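You operate a simulated robot arm through the tools that you are given. There is no shell and no other tool. Be economical: measure what you need, move in short steps, check, and stop when the job is done.

You run a simulated two-armed robot. Do the job below in one go: nothing can be reset, and whatever is moved stays where it is left.

## Task
Put one of the beige rolls from the high shelf of the grey rack on the rimmed beige sheet. Take the purple roll from the deck of the blue cart and put it on top of the black roll there. Open the spacer drawer, take the teal block on the top of the coil table and put it away in the inside of the spacer drawer and shut the drawer again. Put two of the foam blocks from the top of the coil table on the top of the side tray. Put the orange ring marked "57" from the top of the bead table on the top of the sieve bench and the orange ring marked "72" on the top of the small blue table. Put the 30 angle block from the top of the bead table on the top of the small blue table and the 90 angle block on the top of the goods table. Put the orange roll on the top of the bead table away on the high shelf of the grey rack. Any order will do. Set down upright: foam block, angle block.

It is judged by the outcome, as a careful person would: the job done as asked, and still so three seconds after it is handed in. It fails if anything else is knocked over, pushed out of place, dropped, spilled or broken. Flat cloth is picked up by pressing the open fingertips on it (5 to 10 N) and closing them slowly along it; thin cloth reads only 2 to 8 mm in the jaws.

## Robot
Two 7-joint arms with two-finger parallel grippers on one trunk, on a base that drives. Base frame: it is fixed to the floor where the robot stands at the start and does not move with it; the origin is under the middle of the robot, x ahead of it, y to its left, z up. Readings come in m, rad, newtons and seconds.
The left shoulder is at the start at [0.021, 0.173, 1.551], the right one opposite. Places, roughly: angle block [-1.5, -8, 0.75]; beige roll (8x8x5 cm) [0.6, -0.6, 1.3]; black roll (9x9x5 cm) [-3.9, 0.3, 0.6]; foam block [-3.75, -5.5, 0.75]; high shelf of the grey rack [0.6, -0.5, 1.2]; inside of the spacer drawer [-1.6, 1.8, 0.5]; orange ring [-1.5, -7.5, 0.75]; orange roll (8x8x5 cm) [-1.6, -8.4, 0.8]; purple roll (8x8x6 cm) [-3.7, 0.3, 0.6]; rimmed beige sheet (24x12x2 cm) [-1.8, 1.9, 0.9]; spacer drawer [-1.6, 1.8, 0.6]; teal block [-4, -5, 0.75]; top of the goods table [-1.5, -10.3, 0.8]; top of the side tray (24x32 cm) [-5.98, -2.58, 0.8]; top of the sieve bench [0.5, -6.9, 0.8]; top of the small blue table [0.6, -10.2, 0.6]. Payload 3.6 kg a hand.
The TCP of each hand is the grasp point between the finger pads, 0.03 m short of the fingertips. In the tool frame z runs along the fingers and y along their closing line. The gripper opens to 0.11 m. The fingers are 0.02 m wide and 0.01 m thick; the gripper's body (0.048 by 0.112 m) begins 0.055 m behind the TCP.
Orientation is that of the tool frame in the base frame, as [roll, pitch, yaw] about the fixed x, y, z axes, in that order (R = Rz(yaw) Ry(pitch) Rx(roll)). With the fingers straight down and closing along the base's y, the tool's x points along the base's -x, its y along +y and its z along -z.

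## Interface
- The arms move only by the tool nudge_tool. It takes "left_moves", "right_moves" or both (then of equal length, played together; a hand with none holds still); each is a list of rows, each a list of 7 numbers: the finger opening in m, from 0 to 0.11, then the shift along the base's x, y, z in units of 200 mm (1.0 is 200 mm), then the turn, a rotation vector about the base's x, y, z in units of 60 degrees (1.0 is 60 degrees). In form: [[fingers, tx, ty, tz, wx, wy, wz], ...]. A call has 1 to 12 rows; each row is the pose to reach, as a shift and turn from the pose commanded when the call began. A call with a number of a shift or a turn outside -1 to 1 is refused whole. Each row takes 0.2 s and may step no farther than 0.05 m and 0.15 rad from the row before; otherwise, or with a gripper value out of range, the whole call is refused. A pose out of reach is approached as far as the arm can. The call stops where the force on the tool passes 40 N (or 10 N more than at its start, if that is more) or the arm is blocked; 0.2 s more then pass. Each finger travels about 0.153 m/s and halts on what it meets, pressing with about 41 N; the grip force reading is that of the motor and also rises with nothing between the fingers. The clock runs only during rows and for 0.2 s after the last one: add rows that repeat a pose to give the fingers time. The reply holds the time, the measured pose of the TCP, the force on the tool along the base axes, the opening and the grip force, in the units named above and with some noise, with the torque about the TCP (base axes, N m) and any sound that the robot's microphone picked up.
- Cameras (640 x 400 px; columns grow to the right, rows downward): "scene" is now at [0.1004, -0.0157, 1.7309]; the picture's right is [-0.15, -0.99, -0.00], its down [-0.50, 0.08, -0.86] and it looks along [0.85, -0.13, -0.51] (base axes); focal length 244 px, centre (320, 200). "left" rides on the left gripper at [0.072, -0.017, -0.103] in its tool frame; the picture's right is [0.23, 0.97, 0.00], its down [-0.76, 0.18, -0.62] and it looks along [-0.61, 0.14, 0.78] (tool axes); focal length 222 px, centre (320, 200). "right" rides on the right gripper at [0.072, 0.017, -0.103] in its tool frame; the picture's right is [-0.23, 0.97, 0.00], its down [-0.76, -0.18, -0.62] and it looks along [-0.61, -0.14, 0.78] (tool axes); focal length 222 px, centre (320, 200). There is no depth. A picture from a camera that has moved, and an enlarged one, comes with that camera's place and axes in the base frame and with its lens.
- snapshot(camera): a new picture of that camera. It takes no simulated time.
- lift_body(by): slides the trunk up (or, below 0, down) by that many m; the arms and the scene camera ride with it, the base frame stays. It gives what a move gives, with no picture.
- steer(legs): drives the robot by 1 to 6 legs, each [ahead, left, turn to the left] in m, m and rad, along the robot's own axes; the way and the turn of a leg run together, so that a leg with both is an arc; at most 1.5 m and 3.142 rad a leg. The arms and the cameras ride along, it lands a little off, and it stops where it bumps. It gives what a move gives.
- pan_tilt(pan, tilt): turns the head with the scene camera to pan (to the left, within 1.501 rad either way) and tilt (down, from -0.506 to 1.204), counted from straight ahead of the robot. It gives what a move gives.
- zoom(camera, box): a new picture of the part [left, top, right, bottom] of that camera's present view, enlarged. It takes no simulated time.
- close_job(): hands the job in; it is judged then, once.

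Work in short steps. Places have to be worked out from the pictures, the camera data and where the tool is seen: move nearer, look again, correct. Check each grasp and each placing, and mend what went wrong. You have 546 turns and 354 pictures in all, those below and enlarged ones among them. Open the grippers and draw the arms clear of the work before you hand the job in, unless the task says otherwise; then end with one line.

The tools are called after "Emit:" as a command line: name --argument value ..., lists and objects as JSON in quotes. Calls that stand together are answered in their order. nudge_tool: Moves the arms, as the interface text tells. Its arguments: {"type":"object","properties":{"left_moves":{"type":"array"},"right_moves":{"type":"array"}},"required":[]} The other tools are called the same way: lift_body (by) slides the trunk up or down; steer (legs) drives the base; pan_tilt (pan, tilt) turns the head that bears the scene camera; snapshot (camera) takes a picture; zoom (camera, box) takes an enlarged picture of a part of a camera's view; close_job () hands the job in.

At the start:

```text
t: 0.0
left_eef_pos: [0.3417, -0.066, 1.5743]
left_ee_rot: [-3.14, -0.001, -3.139]
left_force: [-0.2, 0.2, -0.4]
left_wrist_torque: [0.02, 0.03, -0.03]
left_gripper_width: 0.1099
left_gripper_force: 0.0
right_eef_pos: [0.3064, -0.3635, 1.4718]
right_ee_rot: [-3.141, -0.001, 3.141]
right_force: [0.6, -0.3, -0.4]
right_wrist_torque: [0.0, -0.01, -0.02]
right_gripper_width: 0.1099
right_gripper_force: 0.0
trunk travel left (down, up): [-0.664, 0.099]
robot x, y, heading: [-0.0023, 0.0014, -0.002]
head pan, tilt: [-0.148, 0.536]
```

scene: 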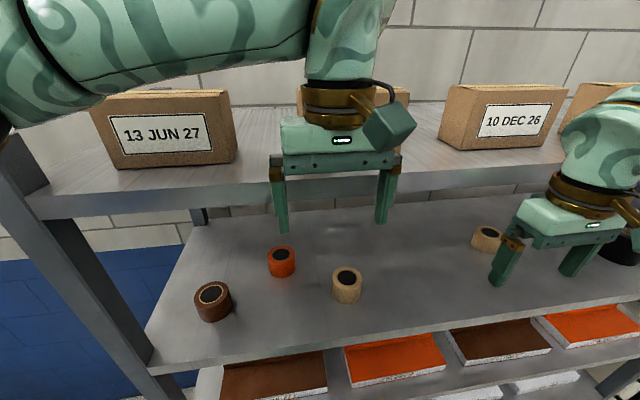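
right: 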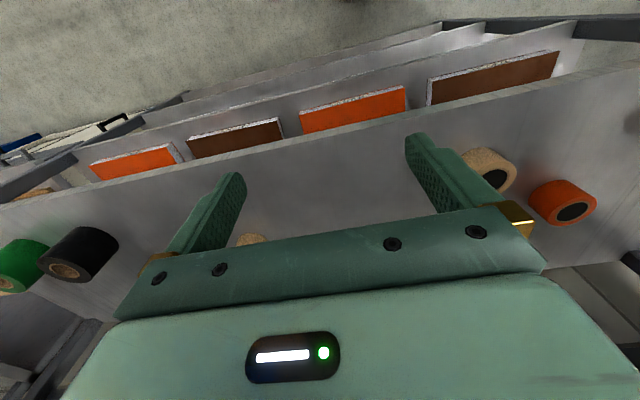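
left: 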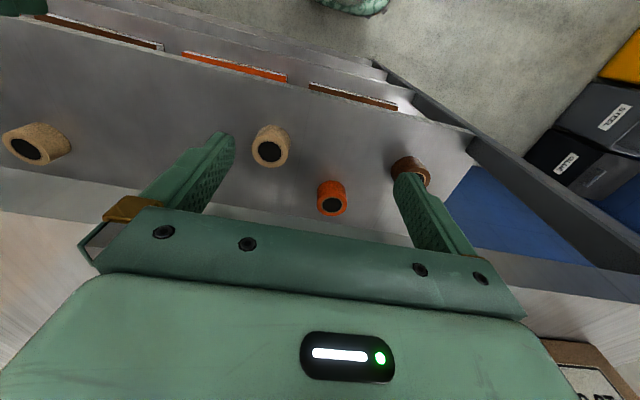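

The scene view and left wrist view agree on the nearest beige roll: about [0.49, -0.14], top near z 1.25. I'll tilt the left hand 45° forward while backing it off and lowering it in front of the shelf.

Emit:
nudge_tool --left_moves '[[0.11, -0.05, -0.06, -0.16, 0, -0.125, 0], [0.11, -0.1, -0.12, -0.32, 0, -0.25, 0], [0.11, -0.15, -0.18, -0.48, 0, -0.375, 0], [0.11, -0.2, -0.24, -0.64, 0, -0.5, 0], [0.11, -0.25, -0.3, -0.8, 0, -0.625, 0], [0.11, -0.25, -0.36, -0.96, 0, -0.75, 0]]'

Emit:
snapshot --camera "left"

Emit:
snapshot --camera "scene"

```text
t: 1.4
left_eef_pos: [0.2934, -0.1376, 1.3828]
left_ee_rot: [-3.14, 0.782, -3.138]
left_force: [0.3, 0.0, 0.2]
left_wrist_torque: [0.0, 0.03, 0.0]
left_gripper_width: 0.1101
left_gripper_force: 0.0
right_eef_pos: [0.3071, -0.3647, 1.4708]
right_ee_rot: [3.139, -0.002, -3.141]
right_force: [0.4, -0.4, 0.4]
right_wrist_torque: [0.04, 0.02, 0.01]
right_gripper_width: 0.11
right_gripper_force: 0.1
trunk travel left (down, up): [-0.664, 0.099]
robot x, y, heading: [0.0016, 0.0002, -0.001]
head pan, tilt: [-0.148, 0.536]
```

```text
350 pictures are left
camera left: at [0.1704, -0.1554, 1.4044], right [-0.16, 0.97, -0.16], down [0.1, 0.18, 0.98], along [0.98, 0.14, -0.13], focal length 222 px, centre (320, 200)
```

left: 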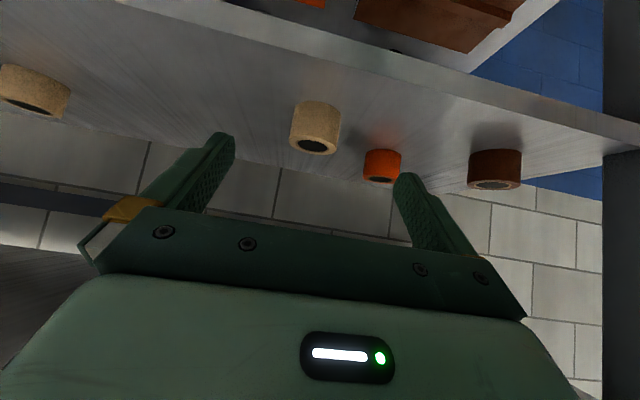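

```text
349 pictures are left
camera scene: at [0.1025, -0.0165, 1.7307], right [-0.15, -0.99, 0.0], down [-0.51, 0.08, -0.86], along [0.85, -0.13, -0.51], focal length 244 px, centre (320, 200)
```

scene: 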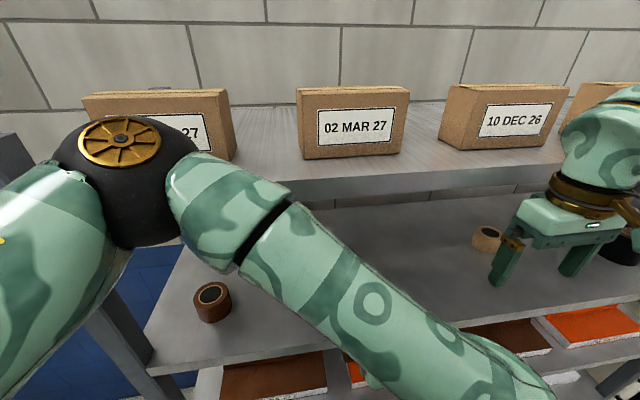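

Triangulating again with the new view puts the roll near [0.463, -0.134], middle z ≈1.265, shelf ≈1.24. I'll move most of the way in and look again.

Emit:
nudge_tool --left_moves '[[0.11, 0.13, 0, -0.09, 0, 0, 0], [0.11, 0.26, 0.01, -0.18, 0, 0, 0], [0.11, 0.39, 0.015, -0.27, 0, 0, 0], [0.11, 0.5, 0.015, -0.36, 0, 0, 0]]'

Emit:
snapshot --camera "left"

```text
t: 2.4
left_eef_pos: [0.3901, -0.1368, 1.3097]
left_ee_rot: [-3.139, 0.784, -3.139]
left_force: [0.4, 0.7, 0.9]
left_wrist_torque: [-0.04, 0.04, 0.01]
left_gripper_width: 0.1102
left_gripper_force: 0.0
right_eef_pos: [0.3055, -0.363, 1.4722]
right_ee_rot: [-3.142, 0.0, 3.141]
right_force: [0.1, -0.3, 0.3]
right_wrist_torque: [0.01, 0.0, 0.01]
right_gripper_width: 0.1099
right_gripper_force: 0.1
trunk travel left (down, up): [-0.664, 0.099]
robot x, y, heading: [0.0004, 0.0003, 0.0]
head pan, tilt: [-0.148, 0.536]
```

```text
348 pictures are left
camera left: at [0.2662, -0.1544, 1.3317], right [-0.16, 0.97, -0.16], down [0.1, 0.18, 0.98], along [0.98, 0.14, -0.13], focal length 222 px, centre (320, 200)
```

left: 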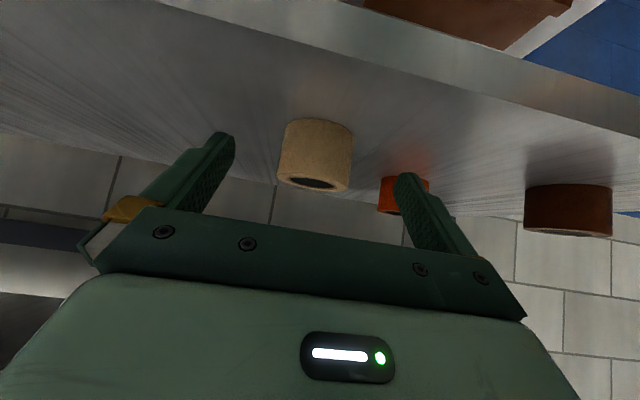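

The roll's apparent growth gives its centre at about [0.49, -0.133, 1.253]. I'll advance to it with the tips about 1 cm above the shelf, then close.

Emit:
nudge_tool --left_moves '[[0.11, 0.17, 0.005, -0.07, 0, 0, 0], [0.11, 0.34, 0.01, -0.14, 0, 0, 0], [0.11, 0.5, 0.015, -0.21, 0, 0, 0], [0.11, 0.5, 0.015, -0.21, 0, 0, 0]]'

Emit:
snapshot --camera "left"

```text
t: 3.4
left_eef_pos: [0.4913, -0.1315, 1.2693]
left_ee_rot: [-3.138, 0.785, -3.137]
left_force: [0.1, 0.5, 0.9]
left_wrist_torque: [0.01, 0.02, 0.0]
left_gripper_width: 0.1098
left_gripper_force: 0.0
right_eef_pos: [0.3043, -0.3634, 1.4722]
right_ee_rot: [3.141, 0.0, 3.141]
right_force: [-0.6, 0.0, 0.0]
right_wrist_torque: [0.01, 0.02, -0.04]
right_gripper_width: 0.1101
right_gripper_force: 0.2
trunk travel left (down, up): [-0.664, 0.099]
robot x, y, heading: [-0.0018, 0.0002, -0.0]
head pan, tilt: [-0.148, 0.536]
```

```text
347 pictures are left
camera left: at [0.3669, -0.1495, 1.291], right [-0.16, 0.97, -0.16], down [0.1, 0.18, 0.98], along [0.98, 0.14, -0.12], focal length 222 px, centre (320, 200)
```

left: 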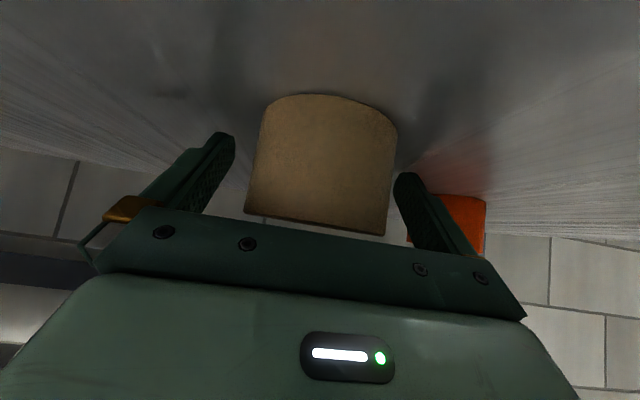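

The roll sits between the fingers, so I close.

Emit:
nudge_tool --left_moves '[[0.06, 0, 0, 0, 0, 0, 0], [0.04, 0, 0, 0, 0, 0, 0], [0.04, 0, 0, 0, 0, 0, 0], [0.04, 0, 0, 0.1, 0, 0, 0], [0.04, 0, 0, 0.2, 0, 0, 0]]'

Emit:
snapshot --camera "left"

```text
t: 4.6
left_eef_pos: [0.4923, -0.1343, 1.3083]
left_ee_rot: [-3.138, 0.784, -3.139]
left_force: [-0.5, -0.4, 0.1]
left_wrist_torque: [0.01, -0.01, -0.01]
left_gripper_width: 0.0688
left_gripper_force: 40.5
right_eef_pos: [0.3053, -0.3637, 1.4721]
right_ee_rot: [-3.141, -0.001, -3.142]
right_force: [0.1, 0.1, -0.2]
right_wrist_torque: [0.03, 0.0, 0.0]
right_gripper_width: 0.1099
right_gripper_force: 0.1
trunk travel left (down, up): [-0.664, 0.099]
robot x, y, heading: [-0.0016, -0.0009, 0.005]
head pan, tilt: [-0.148, 0.536]
```

```text
346 pictures are left
camera left: at [0.3686, -0.1513, 1.3305], right [-0.16, 0.97, -0.16], down [0.1, 0.18, 0.98], along [0.98, 0.14, -0.12], focal length 222 px, centre (320, 200)
```

left: 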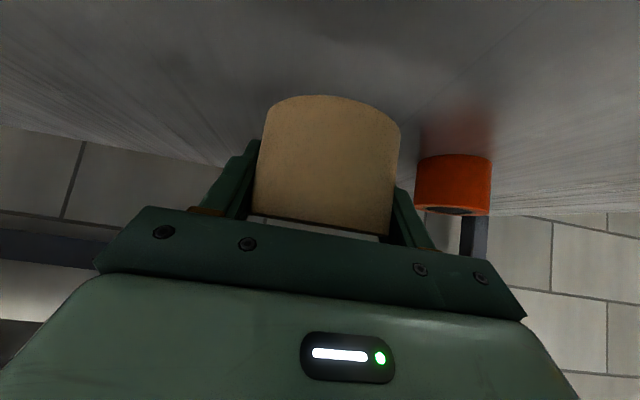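

The roll is held (0.069 m wide) and lifted. I'll back it out of the shelf.

Emit:
nudge_tool --left_moves '[[0.04, -0.2, 0, 0.05, 0, 0, 0], [0.04, -0.4, 0, 0.1, 0, 0, 0], [0.04, -0.6, 0, 0.15, 0, 0, 0], [0.04, -0.8, 0, 0.2, 0, 0, 0], [0.04, -1.0, 0, 0.25, 0, 0, 0]]'

Emit:
pan_tilt --pan 1.5 --tilt 0.4

Emit:
snapshot --camera "scene"

```text
t: 5.8
left_eef_pos: [0.3009, -0.13, 1.3642]
left_ee_rot: [-3.13, 0.795, -3.111]
left_force: [-1.0, 0.1, -1.6]
left_wrist_torque: [-0.01, -0.03, -0.02]
left_gripper_width: 0.0684
left_gripper_force: 40.9
right_eef_pos: [0.3041, -0.3625, 1.4713]
right_ee_rot: [3.141, 0.001, -3.141]
right_force: [0.5, 0.2, 0.6]
right_wrist_torque: [0.0, -0.03, 0.0]
right_gripper_width: 0.11
right_gripper_force: 0.1
trunk travel left (down, up): [-0.664, 0.099]
robot x, y, heading: [-0.0046, -0.0004, -0.0]
head pan, tilt: [-0.148, 0.536]
```

```text
t: 7.5
left_eef_pos: [0.3004, -0.1311, 1.3639]
left_ee_rot: [-3.128, 0.789, -3.11]
left_force: [0.0, -0.3, -0.8]
left_wrist_torque: [0.01, 0.0, -0.02]
left_gripper_width: 0.0688
left_gripper_force: 41.0
right_eef_pos: [0.307, -0.3623, 1.4717]
right_ee_rot: [-3.14, 0.0, 3.142]
right_force: [0.2, 0.6, 0.3]
right_wrist_torque: [0.01, -0.02, -0.01]
right_gripper_width: 0.1099
right_gripper_force: 0.1
trunk travel left (down, up): [-0.664, 0.099]
robot x, y, heading: [0.0019, -0.0059, -0.0]
head pan, tilt: [1.499, 0.4]
```

```text
345 pictures are left
camera scene: at [0.0178, 0.0898, 1.7434], right [1.0, -0.07, 0.0], down [-0.03, -0.39, -0.92], along [0.07, 0.92, -0.39], focal length 244 px, centre (320, 200)
```

scene: 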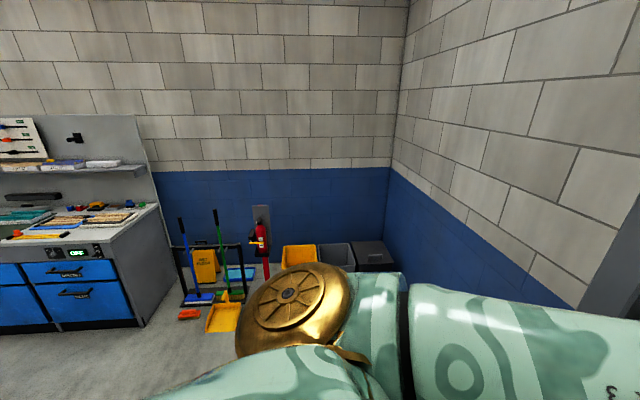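

A workbench with blue drawers is ahead-left, its front at y≈1.46. I'll back off the rack, turn to face +y and look.

Emit:
steer --legs '[[-0.5, 0, 0], [0, 0, 1.571], [0, 1.1, 0]]'

Emit:
pan_tilt --pan 0 --tilt 0.5

Emit:
snapshot --camera "scene"

```text
t: 17.9
left_eef_pos: [-1.099, 0.3133, 1.363]
left_ee_rot: [-3.125, 0.789, -1.397]
left_force: [1.0, 0.7, -0.8]
left_wrist_torque: [0.03, 0.05, 0.06]
left_gripper_width: 0.0683
left_gripper_force: 40.8
right_eef_pos: [-0.8713, 0.3538, 1.4707]
right_ee_rot: [3.139, -0.001, -1.431]
right_force: [0.4, -0.1, 0.4]
right_wrist_torque: [-0.02, 0.03, 0.01]
right_gripper_width: 0.11
right_gripper_force: 0.0
trunk travel left (down, up): [-0.664, 0.099]
robot x, y, heading: [-1.1891, 0.0005, 1.713]
head pan, tilt: [1.499, 0.4]
stopped in leg 3: the robot was blocked; the commanded pose is now the measured one
```

```text
t: 19.5
left_eef_pos: [-1.1027, 0.3118, 1.3644]
left_ee_rot: [-3.122, 0.79, -1.393]
left_force: [0.9, -0.6, -1.2]
left_wrist_torque: [0.01, -0.02, -0.02]
left_gripper_width: 0.0683
left_gripper_force: 41.1
right_eef_pos: [-0.874, 0.3516, 1.4721]
right_ee_rot: [-3.141, -0.001, -1.427]
right_force: [0.1, 0.3, -0.1]
right_wrist_torque: [0.03, 0.0, 0.02]
right_gripper_width: 0.11
right_gripper_force: 0.0
trunk travel left (down, up): [-0.664, 0.099]
robot x, y, heading: [-1.1919, -0.0048, 1.713]
head pan, tilt: [0.0, 0.499]
```

```text
344 pictures are left
camera scene: at [-1.2061, 0.0965, 1.7343], right [0.99, 0.14, 0.0], down [0.07, -0.47, -0.88], along [-0.13, 0.87, -0.48], focal length 244 px, centre (320, 200)
```

scene: 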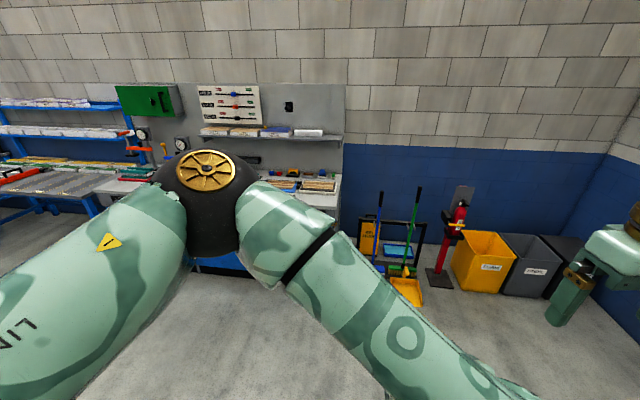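

It was blocked while moving left, and the heading twisted a little. I'll look left and low to see what is there.

Emit:
pan_tilt --pan 1.5 --tilt 0.7

Emit:
snapshot --camera "scene"

```text
t: 21.1
left_eef_pos: [-1.1018, 0.3123, 1.3641]
left_ee_rot: [-3.122, 0.786, -1.394]
left_force: [-1.0, -0.2, -1.0]
left_wrist_torque: [-0.02, -0.01, -0.01]
left_gripper_width: 0.0687
left_gripper_force: 41.1
right_eef_pos: [-0.8732, 0.3527, 1.4719]
right_ee_rot: [-3.142, 0.0, -1.43]
right_force: [0.2, 0.2, -0.2]
right_wrist_torque: [0.02, 0.01, 0.0]
right_gripper_width: 0.11
right_gripper_force: 0.0
trunk travel left (down, up): [-0.664, 0.099]
robot x, y, heading: [-1.1919, -0.0022, 1.711]
head pan, tilt: [1.499, 0.7]
```

```text
343 pictures are left
camera scene: at [-1.2771, 0.0013, 1.7165], right [-0.07, 1.0, 0.0], down [0.64, 0.05, -0.77], along [-0.76, -0.05, -0.64], focal length 244 px, centre (320, 200)
```

scene: 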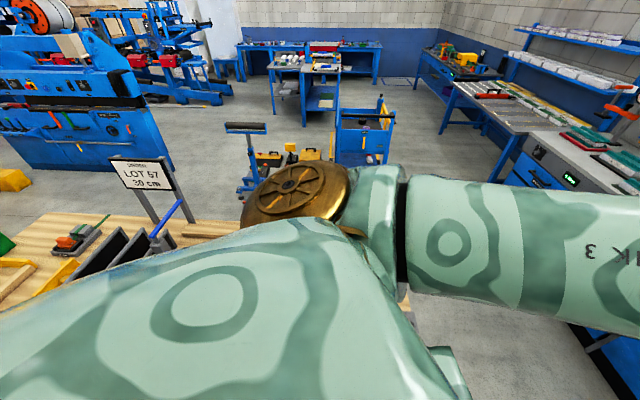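

A wooden-topped table stands just to the left; I bumped into it. I'll move away right, straighten the heading, go forward and look at the left side again.

Emit:
steer --legs '[[0, -0.15, 0], [0.65, 0, -0.142]]'

Emit:
snapshot --camera "scene"

```text
t: 25.7
left_eef_pos: [-0.9602, 0.9687, 1.3636]
left_ee_rot: [-3.123, 0.791, -1.533]
left_force: [1.1, -0.2, -0.3]
left_wrist_torque: [-0.01, 0.02, -0.01]
left_gripper_width: 0.0684
left_gripper_force: 40.9
right_eef_pos: [-0.7277, 0.9755, 1.4717]
right_ee_rot: [3.141, -0.001, -1.566]
right_force: [-0.4, 0.8, -0.1]
right_wrist_torque: [-0.01, 0.0, 0.02]
right_gripper_width: 0.11
right_gripper_force: 0.1
trunk travel left (down, up): [-0.664, 0.099]
robot x, y, heading: [-1.0916, 0.6676, 1.573]
head pan, tilt: [1.499, 0.7]
```

```text
342 pictures are left
camera scene: at [-1.1754, 0.6832, 1.7165], right [0.07, 1.0, 0.0], down [0.64, -0.04, -0.77], along [-0.76, 0.05, -0.64], focal length 244 px, centre (320, 200)
```

scene: 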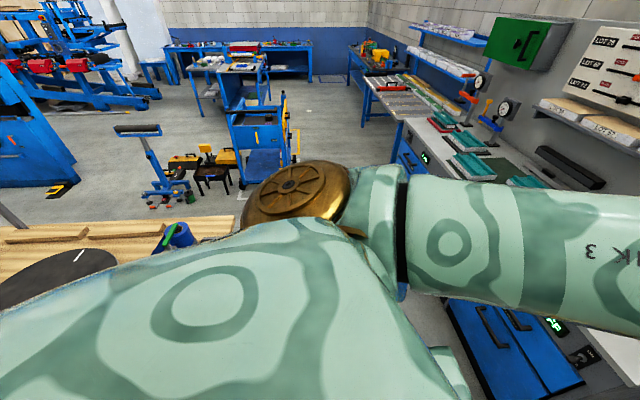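

The wooden table's corner is near [-2.14, 0.31] and the bench front near y 1.46. I'll keep to the aisle and slide left to x≈-1.8.

Emit:
steer --legs '[[0.2, 0, 0], [0, 0.7, 0]]'

Emit:
pan_tilt --pan 0.0 --tilt 0.7

Emit:
snapshot --camera "scene"

```text
t: 30.7
left_eef_pos: [-1.6525, 1.1709, 1.3647]
left_ee_rot: [-3.123, 0.788, -1.539]
left_force: [0.8, 0.8, -1.4]
left_wrist_torque: [-0.03, 0.0, -0.01]
left_gripper_width: 0.0686
left_gripper_force: 41.1
right_eef_pos: [-1.4225, 1.1758, 1.4713]
right_ee_rot: [3.14, 0.001, -1.574]
right_force: [-0.7, 0.4, 0.1]
right_wrist_torque: [0.03, -0.03, -0.02]
right_gripper_width: 0.1099
right_gripper_force: 0.1
trunk travel left (down, up): [-0.664, 0.099]
robot x, y, heading: [-1.7853, 0.8705, 1.568]
head pan, tilt: [1.499, 0.7]
```

```text
t: 32.3
left_eef_pos: [-1.6546, 1.1702, 1.3634]
left_ee_rot: [-3.122, 0.789, -1.541]
left_force: [0.5, 0.0, -1.4]
left_wrist_torque: [-0.01, -0.03, 0.0]
left_gripper_width: 0.0686
left_gripper_force: 40.7
right_eef_pos: [-1.4228, 1.1755, 1.4716]
right_ee_rot: [3.142, 0.0, -1.575]
right_force: [-0.4, 0.1, -0.3]
right_wrist_torque: [0.0, -0.02, -0.01]
right_gripper_width: 0.1101
right_gripper_force: 0.1
trunk travel left (down, up): [-0.664, 0.099]
robot x, y, heading: [-1.7875, 0.8716, 1.565]
head pan, tilt: [0.0, 0.7]
```

```text
341 pictures are left
camera scene: at [-1.787, 0.966, 1.7165], right [1.0, 0.0, 0.0], down [0.0, -0.64, -0.76], along [0.0, 0.76, -0.64], focal length 244 px, centre (320, 200)
```

scene: 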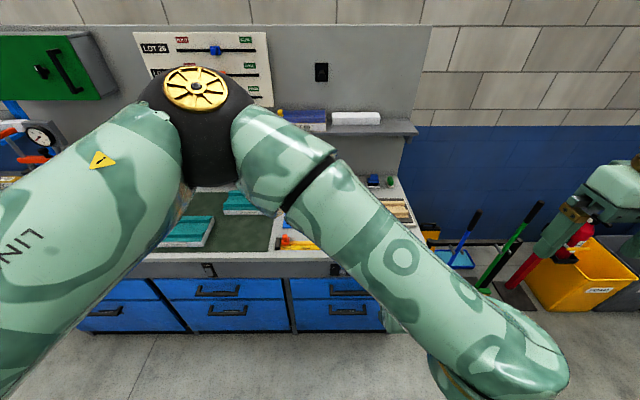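

The left arm hides the bench; I'll swing the left hand to the robot's left and look again.

Emit:
nudge_tool --left_moves '[[0.04, -0.24, 0, 0, 0, 0, 0], [0.04, -0.48, 0, 0, 0, 0, 0], [0.04, -0.72, 0, 0, 0, 0, 0], [0.04, -0.96, 0, 0, 0, 0, 0]]'

Emit:
nudge_tool --left_moves '[[0.04, -0.24, 0, 0, 0, 0, 0], [0.04, -0.48, 0, 0, 0, 0, 0], [0.04, -0.72, 0, 0, 0, 0, 0], [0.04, -0.96, 0, 0, 0, 0, 0]]'

Emit:
snapshot --camera "scene"

```text
t: 33.1
left_eef_pos: [-1.7674, 1.2163, 1.3886]
left_ee_rot: [-2.97, 0.857, -1.315]
left_force: [0.1, -0.5, -0.3]
left_wrist_torque: [0.04, -0.01, -0.03]
left_gripper_width: 0.0684
left_gripper_force: 41.0
left hand out of reach, approached as far as the arm can: row 4
right_eef_pos: [-1.4243, 1.1772, 1.4709]
right_ee_rot: [3.141, 0.0, -1.575]
right_force: [-0.3, 0.2, -0.2]
right_wrist_torque: [-0.01, -0.02, 0.0]
right_gripper_width: 0.11
right_gripper_force: 0.1
trunk travel left (down, up): [-0.664, 0.099]
robot x, y, heading: [-1.7893, 0.8718, 1.569]
head pan, tilt: [0.0, 0.7]
stopped in row 4 (left hand): the arm was blocked; the commanded pose is now the measured one
```

```text
t: 34.1
left_eef_pos: [-1.9355, 1.2559, 1.3803]
left_ee_rot: [-2.973, 0.855, -1.313]
left_force: [0.0, 1.3, -0.9]
left_wrist_torque: [0.04, -0.01, 0.01]
left_gripper_width: 0.0681
left_gripper_force: 40.7
left hand out of reach, approached as far as the arm can: row 3, 4
right_eef_pos: [-1.426, 1.1756, 1.4713]
right_ee_rot: [-3.141, -0.001, -1.575]
right_force: [0.0, -0.3, -0.5]
right_wrist_torque: [0.01, -0.01, 0.03]
right_gripper_width: 0.1097
right_gripper_force: 0.0
trunk travel left (down, up): [-0.664, 0.099]
robot x, y, heading: [-1.7869, 0.8731, 1.564]
head pan, tilt: [0.0, 0.7]
```

```text
340 pictures are left
camera scene: at [-1.7896, 0.9665, 1.7165], right [1.0, 0.0, 0.0], down [0.0, -0.64, -0.76], along [0.0, 0.76, -0.64], focal length 244 px, centre (320, 200)
```

scene: 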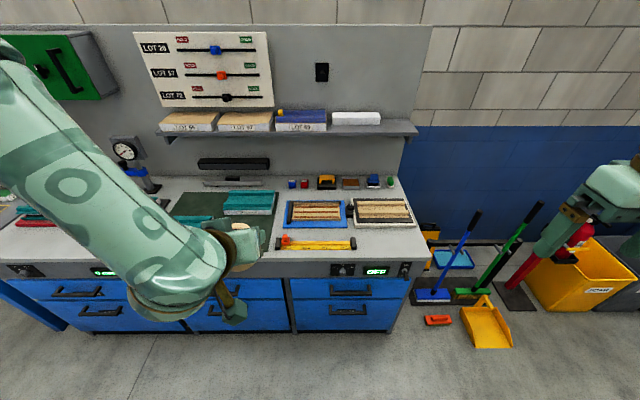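

The bench is visible. I'll zoom on the two rimmed items and the drawers.

Emit:
zoom --camera "scene" --box '[230, 165, 430, 290]'

Emit:
zoom --camera "scene" --box '[0, 230, 420, 340]'

```text
3.20 times, centred on (330, 228) of scene
camera zoom: at [-1.7896, 0.9665, 1.7165], right [1.0, 0.0, 0.0], down [0.0, -0.64, -0.76], along [0.0, 0.76, -0.64], focal length 779 px, centre (288, 112)
```

zoom: 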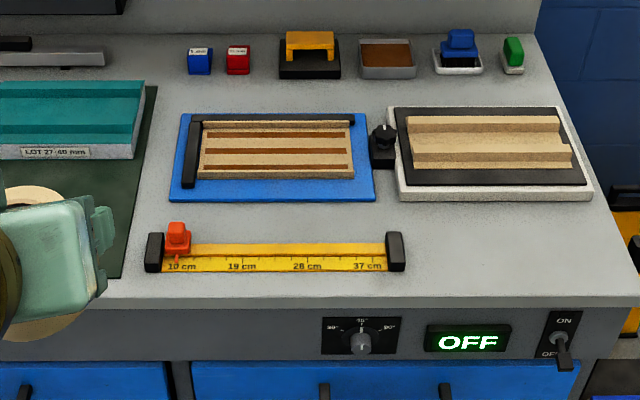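

```text
1.52 times, centred on (210, 285) of scene
camera zoom: at [-1.7896, 0.9665, 1.7165], right [1.0, 0.0, 0.0], down [0.0, -0.64, -0.76], along [0.0, 0.76, -0.64], focal length 371 px, centre (488, 70)
```

zoom: 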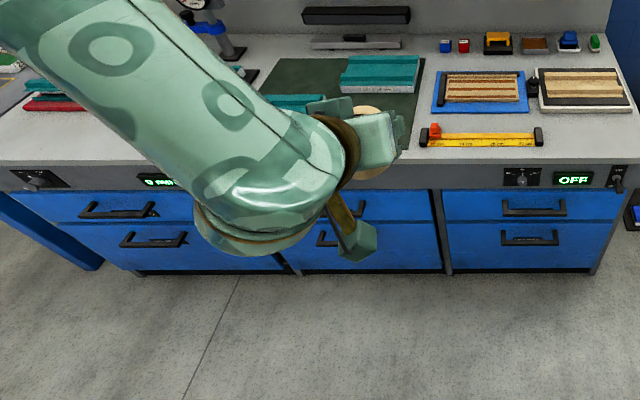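

The beige ridged sheet on the blue mat at about [-1.81, 1.86] fits the 24x12 cm size. I'll drive closer, lower the trunk, then square the left hand's orientation.

Emit:
steer --legs '[[0.22, 0, 0]]'

Emit:
lift_body --by -0.22

Emit:
nudge_tool --left_moves '[[0.04, 0.15, 0.15, 0, -0.04, 0.05, -0.064], [0.04, 0.3, 0.3, 0, -0.079, 0.099, -0.128], [0.04, 0.45, 0.45, 0, -0.079, 0.099, -0.128], [0.04, 0.6, 0.6, 0, -0.079, 0.099, -0.128]]'

Emit:
snapshot --camera "left"

Emit:
snapshot --camera "scene"

```text
t: 35.9
left_eef_pos: [-1.9333, 1.4801, 1.3813]
left_ee_rot: [-2.973, 0.855, -1.314]
left_force: [0.1, -0.6, -1.3]
left_wrist_torque: [0.01, 0.01, -0.03]
left_gripper_width: 0.0684
left_gripper_force: 41.1
right_eef_pos: [-1.4217, 1.4001, 1.4721]
right_ee_rot: [3.142, 0.0, -1.574]
right_force: [0.0, 0.3, 0.8]
right_wrist_torque: [-0.03, 0.0, 0.0]
right_gripper_width: 0.1098
right_gripper_force: 0.0
trunk travel left (down, up): [-0.664, 0.099]
robot x, y, heading: [-1.7852, 1.098, 1.566]
head pan, tilt: [0.0, 0.7]
```

```text
t: 38.2
left_eef_pos: [-1.9325, 1.4895, 1.144]
left_ee_rot: [-2.992, 0.811, -1.326]
left_force: [-0.3, 0.3, -1.7]
left_wrist_torque: [-0.01, -0.01, 0.03]
left_gripper_width: 0.0684
left_gripper_force: 41.0
right_eef_pos: [-1.4227, 1.4021, 1.2506]
right_ee_rot: [-3.141, -0.001, -1.576]
right_force: [0.2, -0.2, -0.5]
right_wrist_torque: [-0.02, 0.01, 0.0]
right_gripper_width: 0.1099
right_gripper_force: 0.0
trunk travel left (down, up): [-0.444, 0.319]
robot x, y, heading: [-1.7872, 1.0988, 1.572]
head pan, tilt: [0.0, 0.7]
```

```text
t: 39.2
left_eef_pos: [-1.8119, 1.6089, 1.1416]
left_ee_rot: [3.132, 0.74, -1.575]
left_force: [1.0, 0.1, -1.0]
left_wrist_torque: [-0.01, 0.02, 0.01]
left_gripper_width: 0.0685
left_gripper_force: 41.5
right_eef_pos: [-1.4212, 1.4037, 1.2511]
right_ee_rot: [3.139, -0.002, -1.574]
right_force: [0.6, 0.5, -0.3]
right_wrist_torque: [-0.01, 0.02, 0.03]
right_gripper_width: 0.1098
right_gripper_force: 0.0
trunk travel left (down, up): [-0.444, 0.319]
robot x, y, heading: [-1.7919, 1.1002, 1.575]
head pan, tilt: [0.0, 0.7]
```

```text
337 pictures are left
camera left: at [-1.7944, 1.4856, 1.1683], right [-0.97, -0.17, -0.15], down [-0.17, 0.14, 0.97], along [-0.15, 0.98, -0.17], focal length 222 px, centre (320, 200)
```

left: 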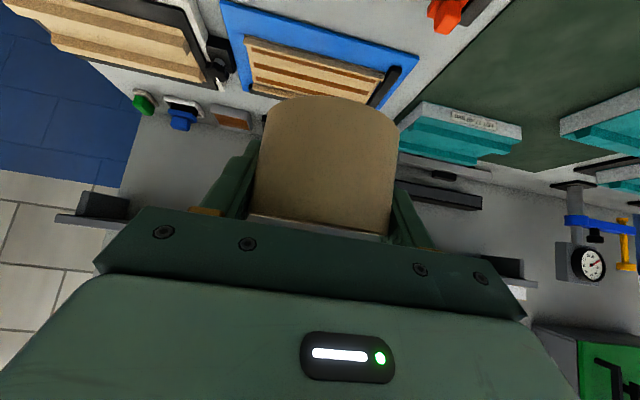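

```text
336 pictures are left
camera scene: at [-1.7855, 1.2153, 1.4955], right [1.0, 0.0, 0.0], down [0.0, -0.65, -0.76], along [0.0, 0.76, -0.65], focal length 244 px, centre (320, 200)
```

scene: 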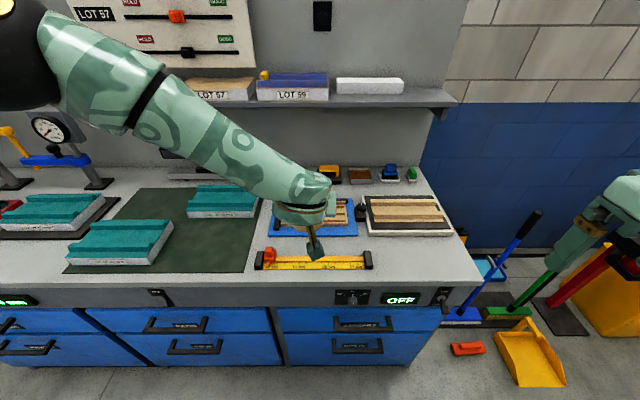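

I estimate the sheet centre at about [-1.805, 1.84, ~0.9]. I'll move over it while still high, correct the tilt and look again.

Emit:
nudge_tool --left_moves '[[0.04, 0, 0.2, -0.1, 0.02, 0, 0], [0.04, 0, 0.4, -0.2, 0.043, 0, 0], [0.04, 0, 0.6, -0.3, 0.043, 0, 0], [0.04, 0.02, 0.8, -0.4, 0.043, 0, 0], [0.04, 0.03, 1.0, -0.5, 0.043, 0, 0]]'

Emit:
snapshot --camera "left"

Emit:
snapshot --camera "scene"

```text
t: 40.4
left_eef_pos: [-1.8046, 1.8081, 1.0392]
left_ee_rot: [3.136, 0.787, -1.575]
left_force: [-0.4, -1.0, -1.5]
left_wrist_torque: [0.03, -0.01, 0.05]
left_gripper_width: 0.0684
left_gripper_force: 40.7
left hand out of reach, approached as far as the arm can: row 5
right_eef_pos: [-1.4205, 1.4022, 1.2511]
right_ee_rot: [3.14, -0.002, -1.574]
right_force: [-0.8, 0.3, -0.7]
right_wrist_torque: [-0.02, 0.02, 0.03]
right_gripper_width: 0.1102
right_gripper_force: 0.1
trunk travel left (down, up): [-0.444, 0.319]
robot x, y, heading: [-1.784, 1.0985, 1.568]
head pan, tilt: [0.0, 0.7]
```

```text
335 pictures are left
camera left: at [-1.7874, 1.6829, 1.0615], right [-0.97, -0.16, -0.16], down [-0.17, 0.1, 0.98], along [-0.14, 0.98, -0.12], focal length 222 px, centre (320, 200)
```

left: 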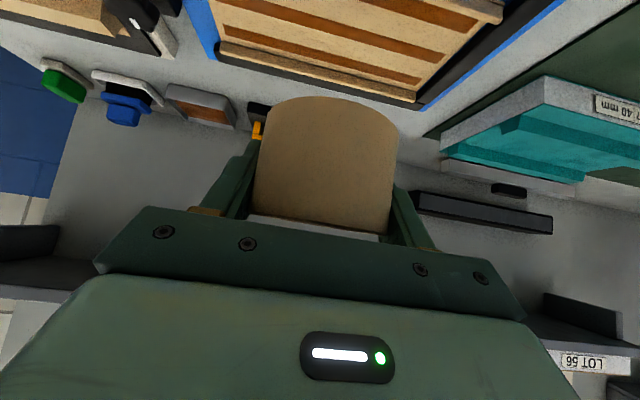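

```text
334 pictures are left
camera scene: at [-1.7841, 1.2144, 1.4957], right [1.0, 0.0, 0.0], down [0.0, -0.64, -0.76], along [0.0, 0.76, -0.64], focal length 244 px, centre (320, 200)
```

scene: 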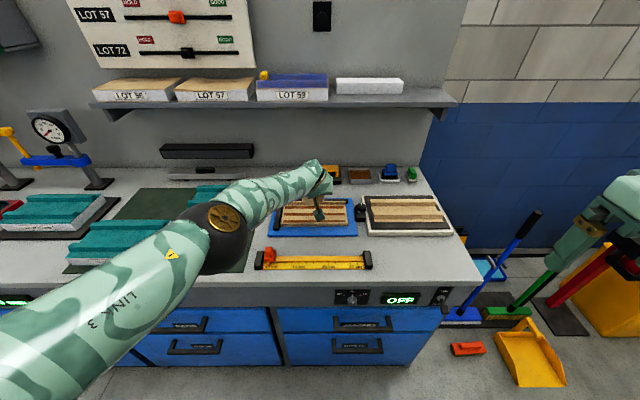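

Reach is limited, so I'll creep the base forward 6 cm to put the roll over the sheet centre (y≈1.865) and use the trunk for most of the descent.

Emit:
steer --legs '[[0.06, 0, 0]]'

Emit:
lift_body --by -0.05

Emit:
snapshot --camera "left"

Emit:
snapshot --camera "scene"

```text
t: 41.4
left_eef_pos: [-1.8075, 1.8694, 1.0393]
left_ee_rot: [3.136, 0.786, -1.572]
left_force: [0.5, 0.6, -1.8]
left_wrist_torque: [-0.01, 0.03, -0.02]
left_gripper_width: 0.0685
left_gripper_force: 40.9
right_eef_pos: [-1.4226, 1.4625, 1.2507]
right_ee_rot: [3.141, -0.002, -1.575]
right_force: [-0.5, 1.0, -0.4]
right_wrist_torque: [-0.04, 0.0, 0.02]
right_gripper_width: 0.1099
right_gripper_force: 0.1
trunk travel left (down, up): [-0.444, 0.319]
robot x, y, heading: [-1.7864, 1.1581, 1.566]
head pan, tilt: [0.0, 0.7]
```

```text
t: 42.3
left_eef_pos: [-1.8069, 1.8681, 0.9909]
left_ee_rot: [3.135, 0.79, -1.574]
left_force: [0.0, -0.2, -0.5]
left_wrist_torque: [0.03, -0.01, 0.01]
left_gripper_width: 0.0685
left_gripper_force: 40.8
right_eef_pos: [-1.4225, 1.4605, 1.2017]
right_ee_rot: [-3.141, 0.0, -1.575]
right_force: [-0.1, -0.6, 0.2]
right_wrist_torque: [0.02, 0.0, 0.03]
right_gripper_width: 0.1103
right_gripper_force: 0.1
trunk travel left (down, up): [-0.394, 0.369]
robot x, y, heading: [-1.7879, 1.1573, 1.563]
head pan, tilt: [0.0, 0.7]
```

```text
333 pictures are left
camera left: at [-1.7896, 1.7421, 1.0127], right [-0.97, -0.16, -0.16], down [-0.17, 0.09, 0.98], along [-0.14, 0.98, -0.12], focal length 222 px, centre (320, 200)
```

left: 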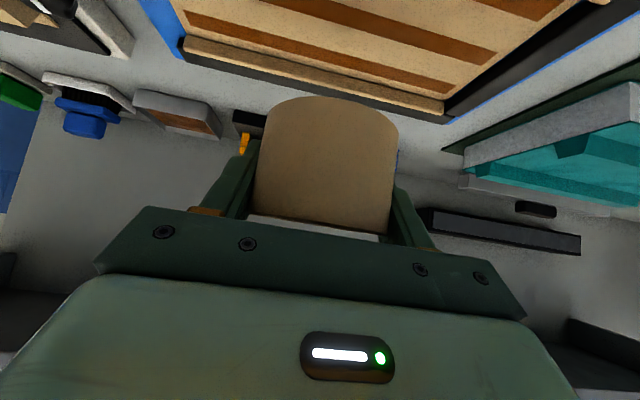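

```text
332 pictures are left
camera scene: at [-1.7867, 1.285, 1.4454], right [1.0, 0.0, 0.0], down [0.0, -0.64, -0.77], along [0.0, 0.77, -0.64], focal length 244 px, centre (320, 200)
```

scene: 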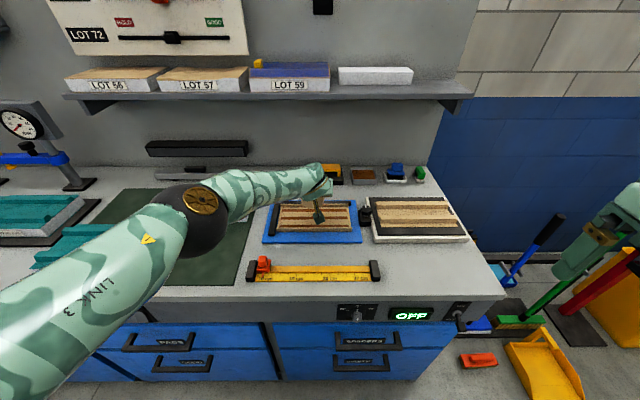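

Rim length gives the sheet top at z≈0.88 and centre y≈1.87, right under the roll; the top-right drawer reads "SPACERS". I'll descend 5.5 cm, then check.

Emit:
nudge_tool --left_moves '[[0.04, 0.02, 0, -0.1, 0, 0, 0], [0.04, 0.03, 0, -0.2, 0, 0, 0], [0.04, 0.03, 0, -0.27, 0, 0, 0]]'

Emit:
snapshot --camera "left"

Emit:
zoom --camera "scene" --box '[250, 150, 410, 250]'

```text
t: 43.1
left_eef_pos: [-1.8083, 1.862, 0.9445]
left_ee_rot: [3.136, 0.788, -1.572]
left_force: [-0.2, 0.6, -0.9]
left_wrist_torque: [0.04, 0.03, 0.01]
left_gripper_width: 0.0686
left_gripper_force: 40.7
left hand out of reach, approached as far as the arm can: row 2, 3
right_eef_pos: [-1.4239, 1.4611, 1.2033]
right_ee_rot: [-3.14, 0.0, -1.575]
right_force: [0.3, 0.4, 0.3]
right_wrist_torque: [-0.03, -0.01, 0.04]
right_gripper_width: 0.11
right_gripper_force: 0.0
trunk travel left (down, up): [-0.394, 0.369]
robot x, y, heading: [-1.7872, 1.156, 1.568]
head pan, tilt: [0.0, 0.7]
```

```text
331 pictures are left
camera left: at [-1.7916, 1.7375, 0.9658], right [-0.97, -0.16, -0.16], down [-0.17, 0.1, 0.98], along [-0.15, 0.98, -0.12], focal length 222 px, centre (320, 200)
```

left: 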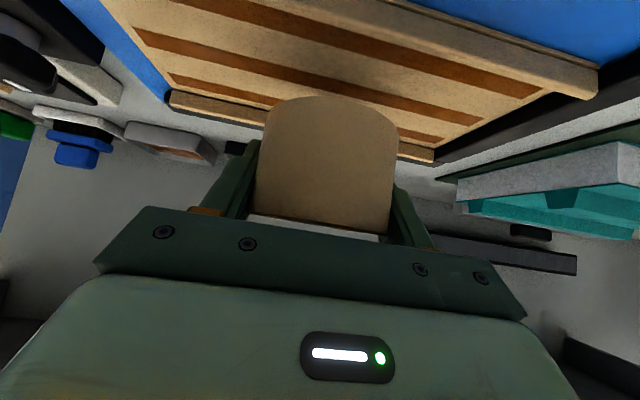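

```text
4.00 times, centred on (330, 200) of scene
camera zoom: at [-1.7869, 1.2862, 1.4452], right [1.0, 0.0, 0.0], down [0.0, -0.64, -0.76], along [0.0, 0.76, -0.64], focal length 974 px, centre (280, 200)
```

zoom: 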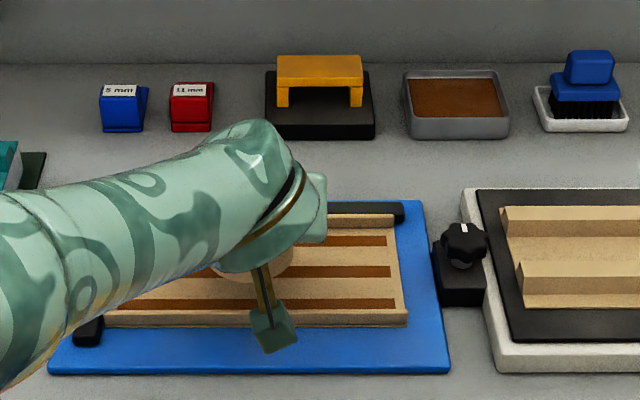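

The sheet has rims front and back and a flat middle; the roll is above the middle. The arm is at its reach limit, so I'll go down by the trunk.

Emit:
lift_body --by -0.015

Emit:
lift_body --by -0.01

Emit:
snapshot --camera "left"

```text
t: 43.7
left_eef_pos: [-1.8094, 1.8622, 0.9301]
left_ee_rot: [3.134, 0.786, -1.574]
left_force: [0.1, 0.3, 0.0]
left_wrist_torque: [0.02, 0.01, 0.03]
left_gripper_width: 0.0684
left_gripper_force: 41.0
right_eef_pos: [-1.4226, 1.4602, 1.1873]
right_ee_rot: [-3.141, 0.001, -1.575]
right_force: [0.9, -0.5, -0.9]
right_wrist_torque: [0.01, 0.01, 0.0]
right_gripper_width: 0.1098
right_gripper_force: 0.0
trunk travel left (down, up): [-0.379, 0.384]
robot x, y, heading: [-1.785, 1.155, 1.563]
head pan, tilt: [0.0, 0.7]
```

```text
t: 44.3
left_eef_pos: [-1.8089, 1.8629, 0.9185]
left_ee_rot: [3.135, 0.788, -1.571]
left_force: [-0.4, -0.4, -0.5]
left_wrist_torque: [0.01, 0.0, 0.02]
left_gripper_width: 0.0683
left_gripper_force: 40.9
right_eef_pos: [-1.4223, 1.4606, 1.177]
right_ee_rot: [3.14, 0.002, -1.574]
right_force: [0.2, 0.7, -0.2]
right_wrist_torque: [0.02, 0.0, 0.05]
right_gripper_width: 0.1099
right_gripper_force: 0.1
trunk travel left (down, up): [-0.369, 0.394]
robot x, y, heading: [-1.7856, 1.1573, 1.569]
head pan, tilt: [0.0, 0.7]
```

```text
329 pictures are left
camera left: at [-1.7917, 1.7373, 0.941], right [-0.97, -0.16, -0.16], down [-0.17, 0.09, 0.98], along [-0.14, 0.98, -0.12], focal length 222 px, centre (320, 200)
```

left: 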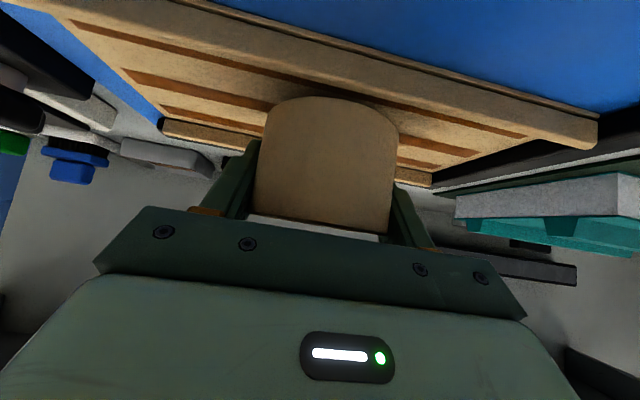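

Close to the sheet now; I continue down in small steps watching the force.

Emit:
lift_body --by -0.008

Emit:
lift_body --by -0.006

Emit:
snapshot --camera "left"

```text
t: 44.9
left_eef_pos: [-1.8099, 1.862, 0.9103]
left_ee_rot: [3.134, 0.787, -1.572]
left_force: [0.7, 0.0, -0.6]
left_wrist_torque: [0.0, -0.03, 0.02]
left_gripper_width: 0.0685
left_gripper_force: 41.6
right_eef_pos: [-1.4219, 1.4608, 1.1686]
right_ee_rot: [-3.141, 0.0, -1.576]
right_force: [-0.7, -0.3, -0.4]
right_wrist_torque: [0.0, 0.01, -0.01]
right_gripper_width: 0.11
right_gripper_force: 0.1
trunk travel left (down, up): [-0.361, 0.402]
robot x, y, heading: [-1.7859, 1.1573, 1.567]
head pan, tilt: [0.0, 0.7]
```

```text
t: 45.4
left_eef_pos: [-1.8099, 1.8632, 0.9049]
left_ee_rot: [3.135, 0.788, -1.575]
left_force: [0.0, -0.3, -0.6]
left_wrist_torque: [0.01, -0.01, -0.05]
left_gripper_width: 0.0686
left_gripper_force: 40.8
right_eef_pos: [-1.4233, 1.462, 1.1625]
right_ee_rot: [3.14, 0.0, -1.575]
right_force: [-0.7, -0.1, 0.0]
right_wrist_torque: [0.02, 0.01, 0.05]
right_gripper_width: 0.1102
right_gripper_force: 0.1
trunk travel left (down, up): [-0.355, 0.408]
robot x, y, heading: [-1.7852, 1.1557, 1.567]
head pan, tilt: [0.0, 0.7]
```

```text
328 pictures are left
camera left: at [-1.7918, 1.7374, 0.9268], right [-0.97, -0.16, -0.16], down [-0.17, 0.1, 0.98], along [-0.14, 0.98, -0.12], focal length 222 px, centre (320, 200)
```

left: 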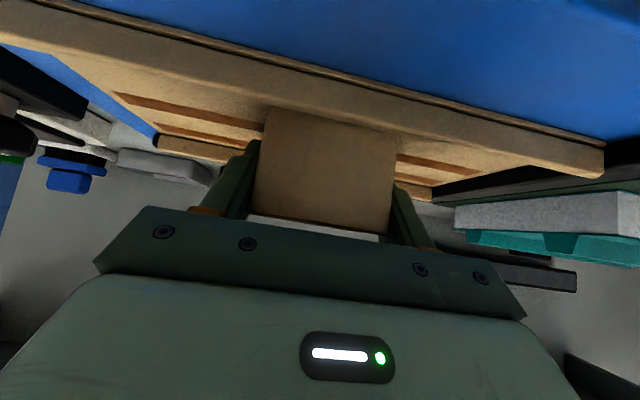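

The near rim now hides the roll's foot, so it is nearly down. A few more small steps.

Emit:
lift_body --by -0.005

Emit:
lift_body --by -0.005

Emit:
snapshot --camera "left"

```text
t: 45.9
left_eef_pos: [-1.8096, 1.8632, 0.902]
left_ee_rot: [3.135, 0.789, -1.573]
left_force: [1.9, 2.5, 12.7]
left_wrist_torque: [-0.35, -0.29, 0.11]
left_gripper_width: 0.0686
left_gripper_force: 41.0
right_eef_pos: [-1.4229, 1.4606, 1.1573]
right_ee_rot: [3.139, 0.001, -1.574]
right_force: [0.7, -0.1, -0.7]
right_wrist_torque: [-0.02, 0.0, 0.04]
right_gripper_width: 0.1098
right_gripper_force: 0.0
trunk travel left (down, up): [-0.35, 0.413]
robot x, y, heading: [-1.789, 1.1589, 1.57]
head pan, tilt: [0.0, 0.7]
```

```text
t: 46.5
left_eef_pos: [-1.809, 1.8615, 0.9016]
left_ee_rot: [3.135, 0.798, -1.572]
left_force: [1.1, 5.7, 34.2]
left_wrist_torque: [-0.34, -0.47, 0.0]
left_gripper_width: 0.0686
left_gripper_force: 40.5
right_eef_pos: [-1.422, 1.459, 1.1542]
right_ee_rot: [3.139, 0.003, -1.573]
right_force: [0.7, -0.3, 0.4]
right_wrist_torque: [-0.02, -0.04, 0.0]
right_gripper_width: 0.1097
right_gripper_force: 0.0
trunk travel left (down, up): [-0.345, 0.418]
robot x, y, heading: [-1.7848, 1.1581, 1.564]
head pan, tilt: [0.0, 0.7]
```

```text
327 pictures are left
camera left: at [-1.7916, 1.7375, 0.9214], right [-0.97, -0.16, -0.16], down [-0.17, 0.09, 0.98], along [-0.14, 0.98, -0.11], focal length 222 px, centre (320, 200)
```

left: 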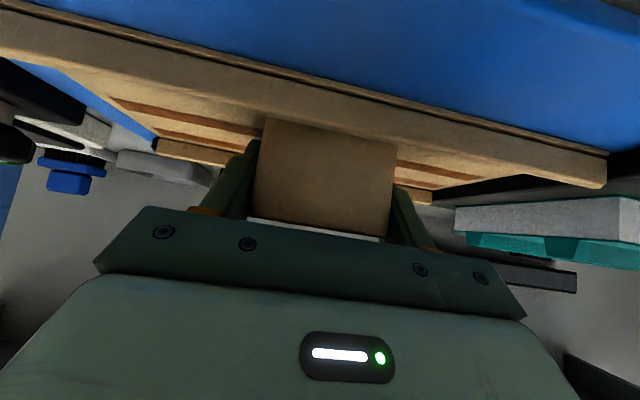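

Contact made (34 N). I'll relieve the pressure, then open the fingers.

Emit:
lift_body --by 0.006

Emit:
nudge_tool --left_moves '[[0.075, 0, 0, 0, 0, 0, 0], [0.1, 0, 0, 0, 0, 0, 0], [0.1, 0, 0, 0, 0, 0, 0]]'

Emit:
snapshot --camera "left"

```text
t: 47.0
left_eef_pos: [-1.8085, 1.8622, 0.9008]
left_ee_rot: [3.134, 0.789, -1.572]
left_force: [-0.2, 3.2, 15.2]
left_wrist_torque: [0.25, -0.42, 0.03]
left_gripper_width: 0.0687
left_gripper_force: 41.3
right_eef_pos: [-1.4226, 1.4611, 1.1592]
right_ee_rot: [3.139, -0.001, -1.573]
right_force: [-0.7, -0.4, 0.6]
right_wrist_torque: [-0.04, 0.02, 0.02]
right_gripper_width: 0.11
right_gripper_force: 0.1
trunk travel left (down, up): [-0.351, 0.412]
robot x, y, heading: [-1.7842, 1.1566, 1.568]
head pan, tilt: [0.0, 0.7]
```

```text
t: 47.8
left_eef_pos: [-1.8101, 1.8605, 0.9008]
left_ee_rot: [3.134, 0.787, -1.573]
left_force: [-2.9, -1.6, 10.8]
left_wrist_torque: [0.12, -0.46, 0.01]
left_gripper_width: 0.0984
left_gripper_force: 0.0
right_eef_pos: [-1.4224, 1.4593, 1.1599]
right_ee_rot: [-3.14, 0.0, -1.573]
right_force: [0.2, 0.2, 0.6]
right_wrist_torque: [0.03, -0.03, 0.0]
right_gripper_width: 0.1101
right_gripper_force: 0.0
trunk travel left (down, up): [-0.351, 0.412]
robot x, y, heading: [-1.7832, 1.1544, 1.569]
head pan, tilt: [0.0, 0.7]
```

```text
326 pictures are left
camera left: at [-1.7921, 1.7362, 0.9228], right [-0.97, -0.16, -0.16], down [-0.17, 0.1, 0.98], along [-0.14, 0.98, -0.12], focal length 222 px, centre (320, 200)
```

left: 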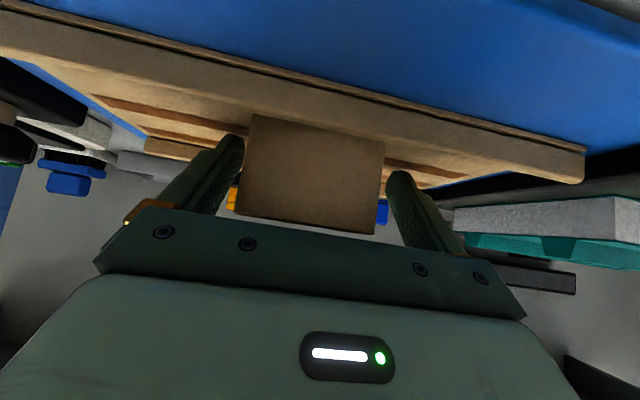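

The roll is released. I raise slightly by the trunk, then withdraw the hand back and up.

Emit:
lift_body --by 0.012

Emit:
nudge_tool --left_moves '[[0.1, 0, -0.15, 0.15, 0, 0, 0], [0.1, 0, -0.3, 0.3, 0, 0, 0], [0.1, 0, -0.45, 0.45, 0, 0, 0], [0.1, 0, -0.6, 0.6, 0, 0, 0], [0.1, -0.1, -0.8, 0.7, 0, 0, 0]]'

Emit:
snapshot --camera "left"

Emit:
zoom --camera "scene" --box '[220, 130, 480, 290]'

```text
t: 48.4
left_eef_pos: [-1.8084, 1.8622, 0.9125]
left_ee_rot: [3.136, 0.786, -1.574]
left_force: [-0.2, 0.4, -0.1]
left_wrist_torque: [0.0, 0.03, 0.01]
left_gripper_width: 0.1001
left_gripper_force: 0.0
right_eef_pos: [-1.4226, 1.4617, 1.17]
right_ee_rot: [-3.141, 0.0, -1.575]
right_force: [-0.3, 0.3, 0.0]
right_wrist_torque: [0.01, 0.04, 0.04]
right_gripper_width: 0.1101
right_gripper_force: 0.0
trunk travel left (down, up): [-0.363, 0.4]
robot x, y, heading: [-1.785, 1.154, 1.569]
head pan, tilt: [0.0, 0.7]
```

```text
t: 49.6
left_eef_pos: [-1.8326, 1.6985, 1.0551]
left_ee_rot: [3.139, 0.789, -1.571]
left_force: [0.1, 0.6, 0.5]
left_wrist_torque: [0.05, -0.03, -0.03]
left_gripper_width: 0.0997
left_gripper_force: 0.1
right_eef_pos: [-1.4238, 1.4606, 1.171]
right_ee_rot: [-3.14, 0.0, -1.575]
right_force: [0.5, 0.7, 0.2]
right_wrist_torque: [0.03, -0.01, -0.03]
right_gripper_width: 0.11
right_gripper_force: 0.0
trunk travel left (down, up): [-0.363, 0.4]
robot x, y, heading: [-1.7899, 1.1538, 1.571]
head pan, tilt: [0.0, 0.7]
```

```text
325 pictures are left
camera left: at [-1.815, 1.5728, 1.0766], right [-0.97, -0.16, -0.16], down [-0.17, 0.09, 0.98], along [-0.15, 0.98, -0.12], focal length 222 px, centre (320, 200)
```

left: 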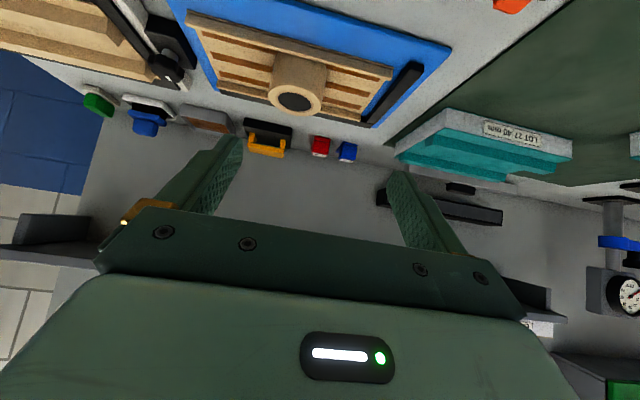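

```text
2.46 times, centred on (350, 210) of scene
camera zoom: at [-1.7878, 1.2939, 1.414], right [1.0, 0.0, 0.0], down [0.0, -0.64, -0.77], along [0.0, 0.77, -0.64], focal length 599 px, centre (246, 175)
```

zoom: 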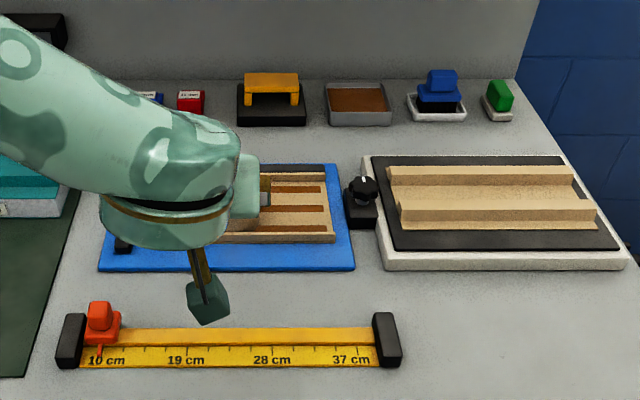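

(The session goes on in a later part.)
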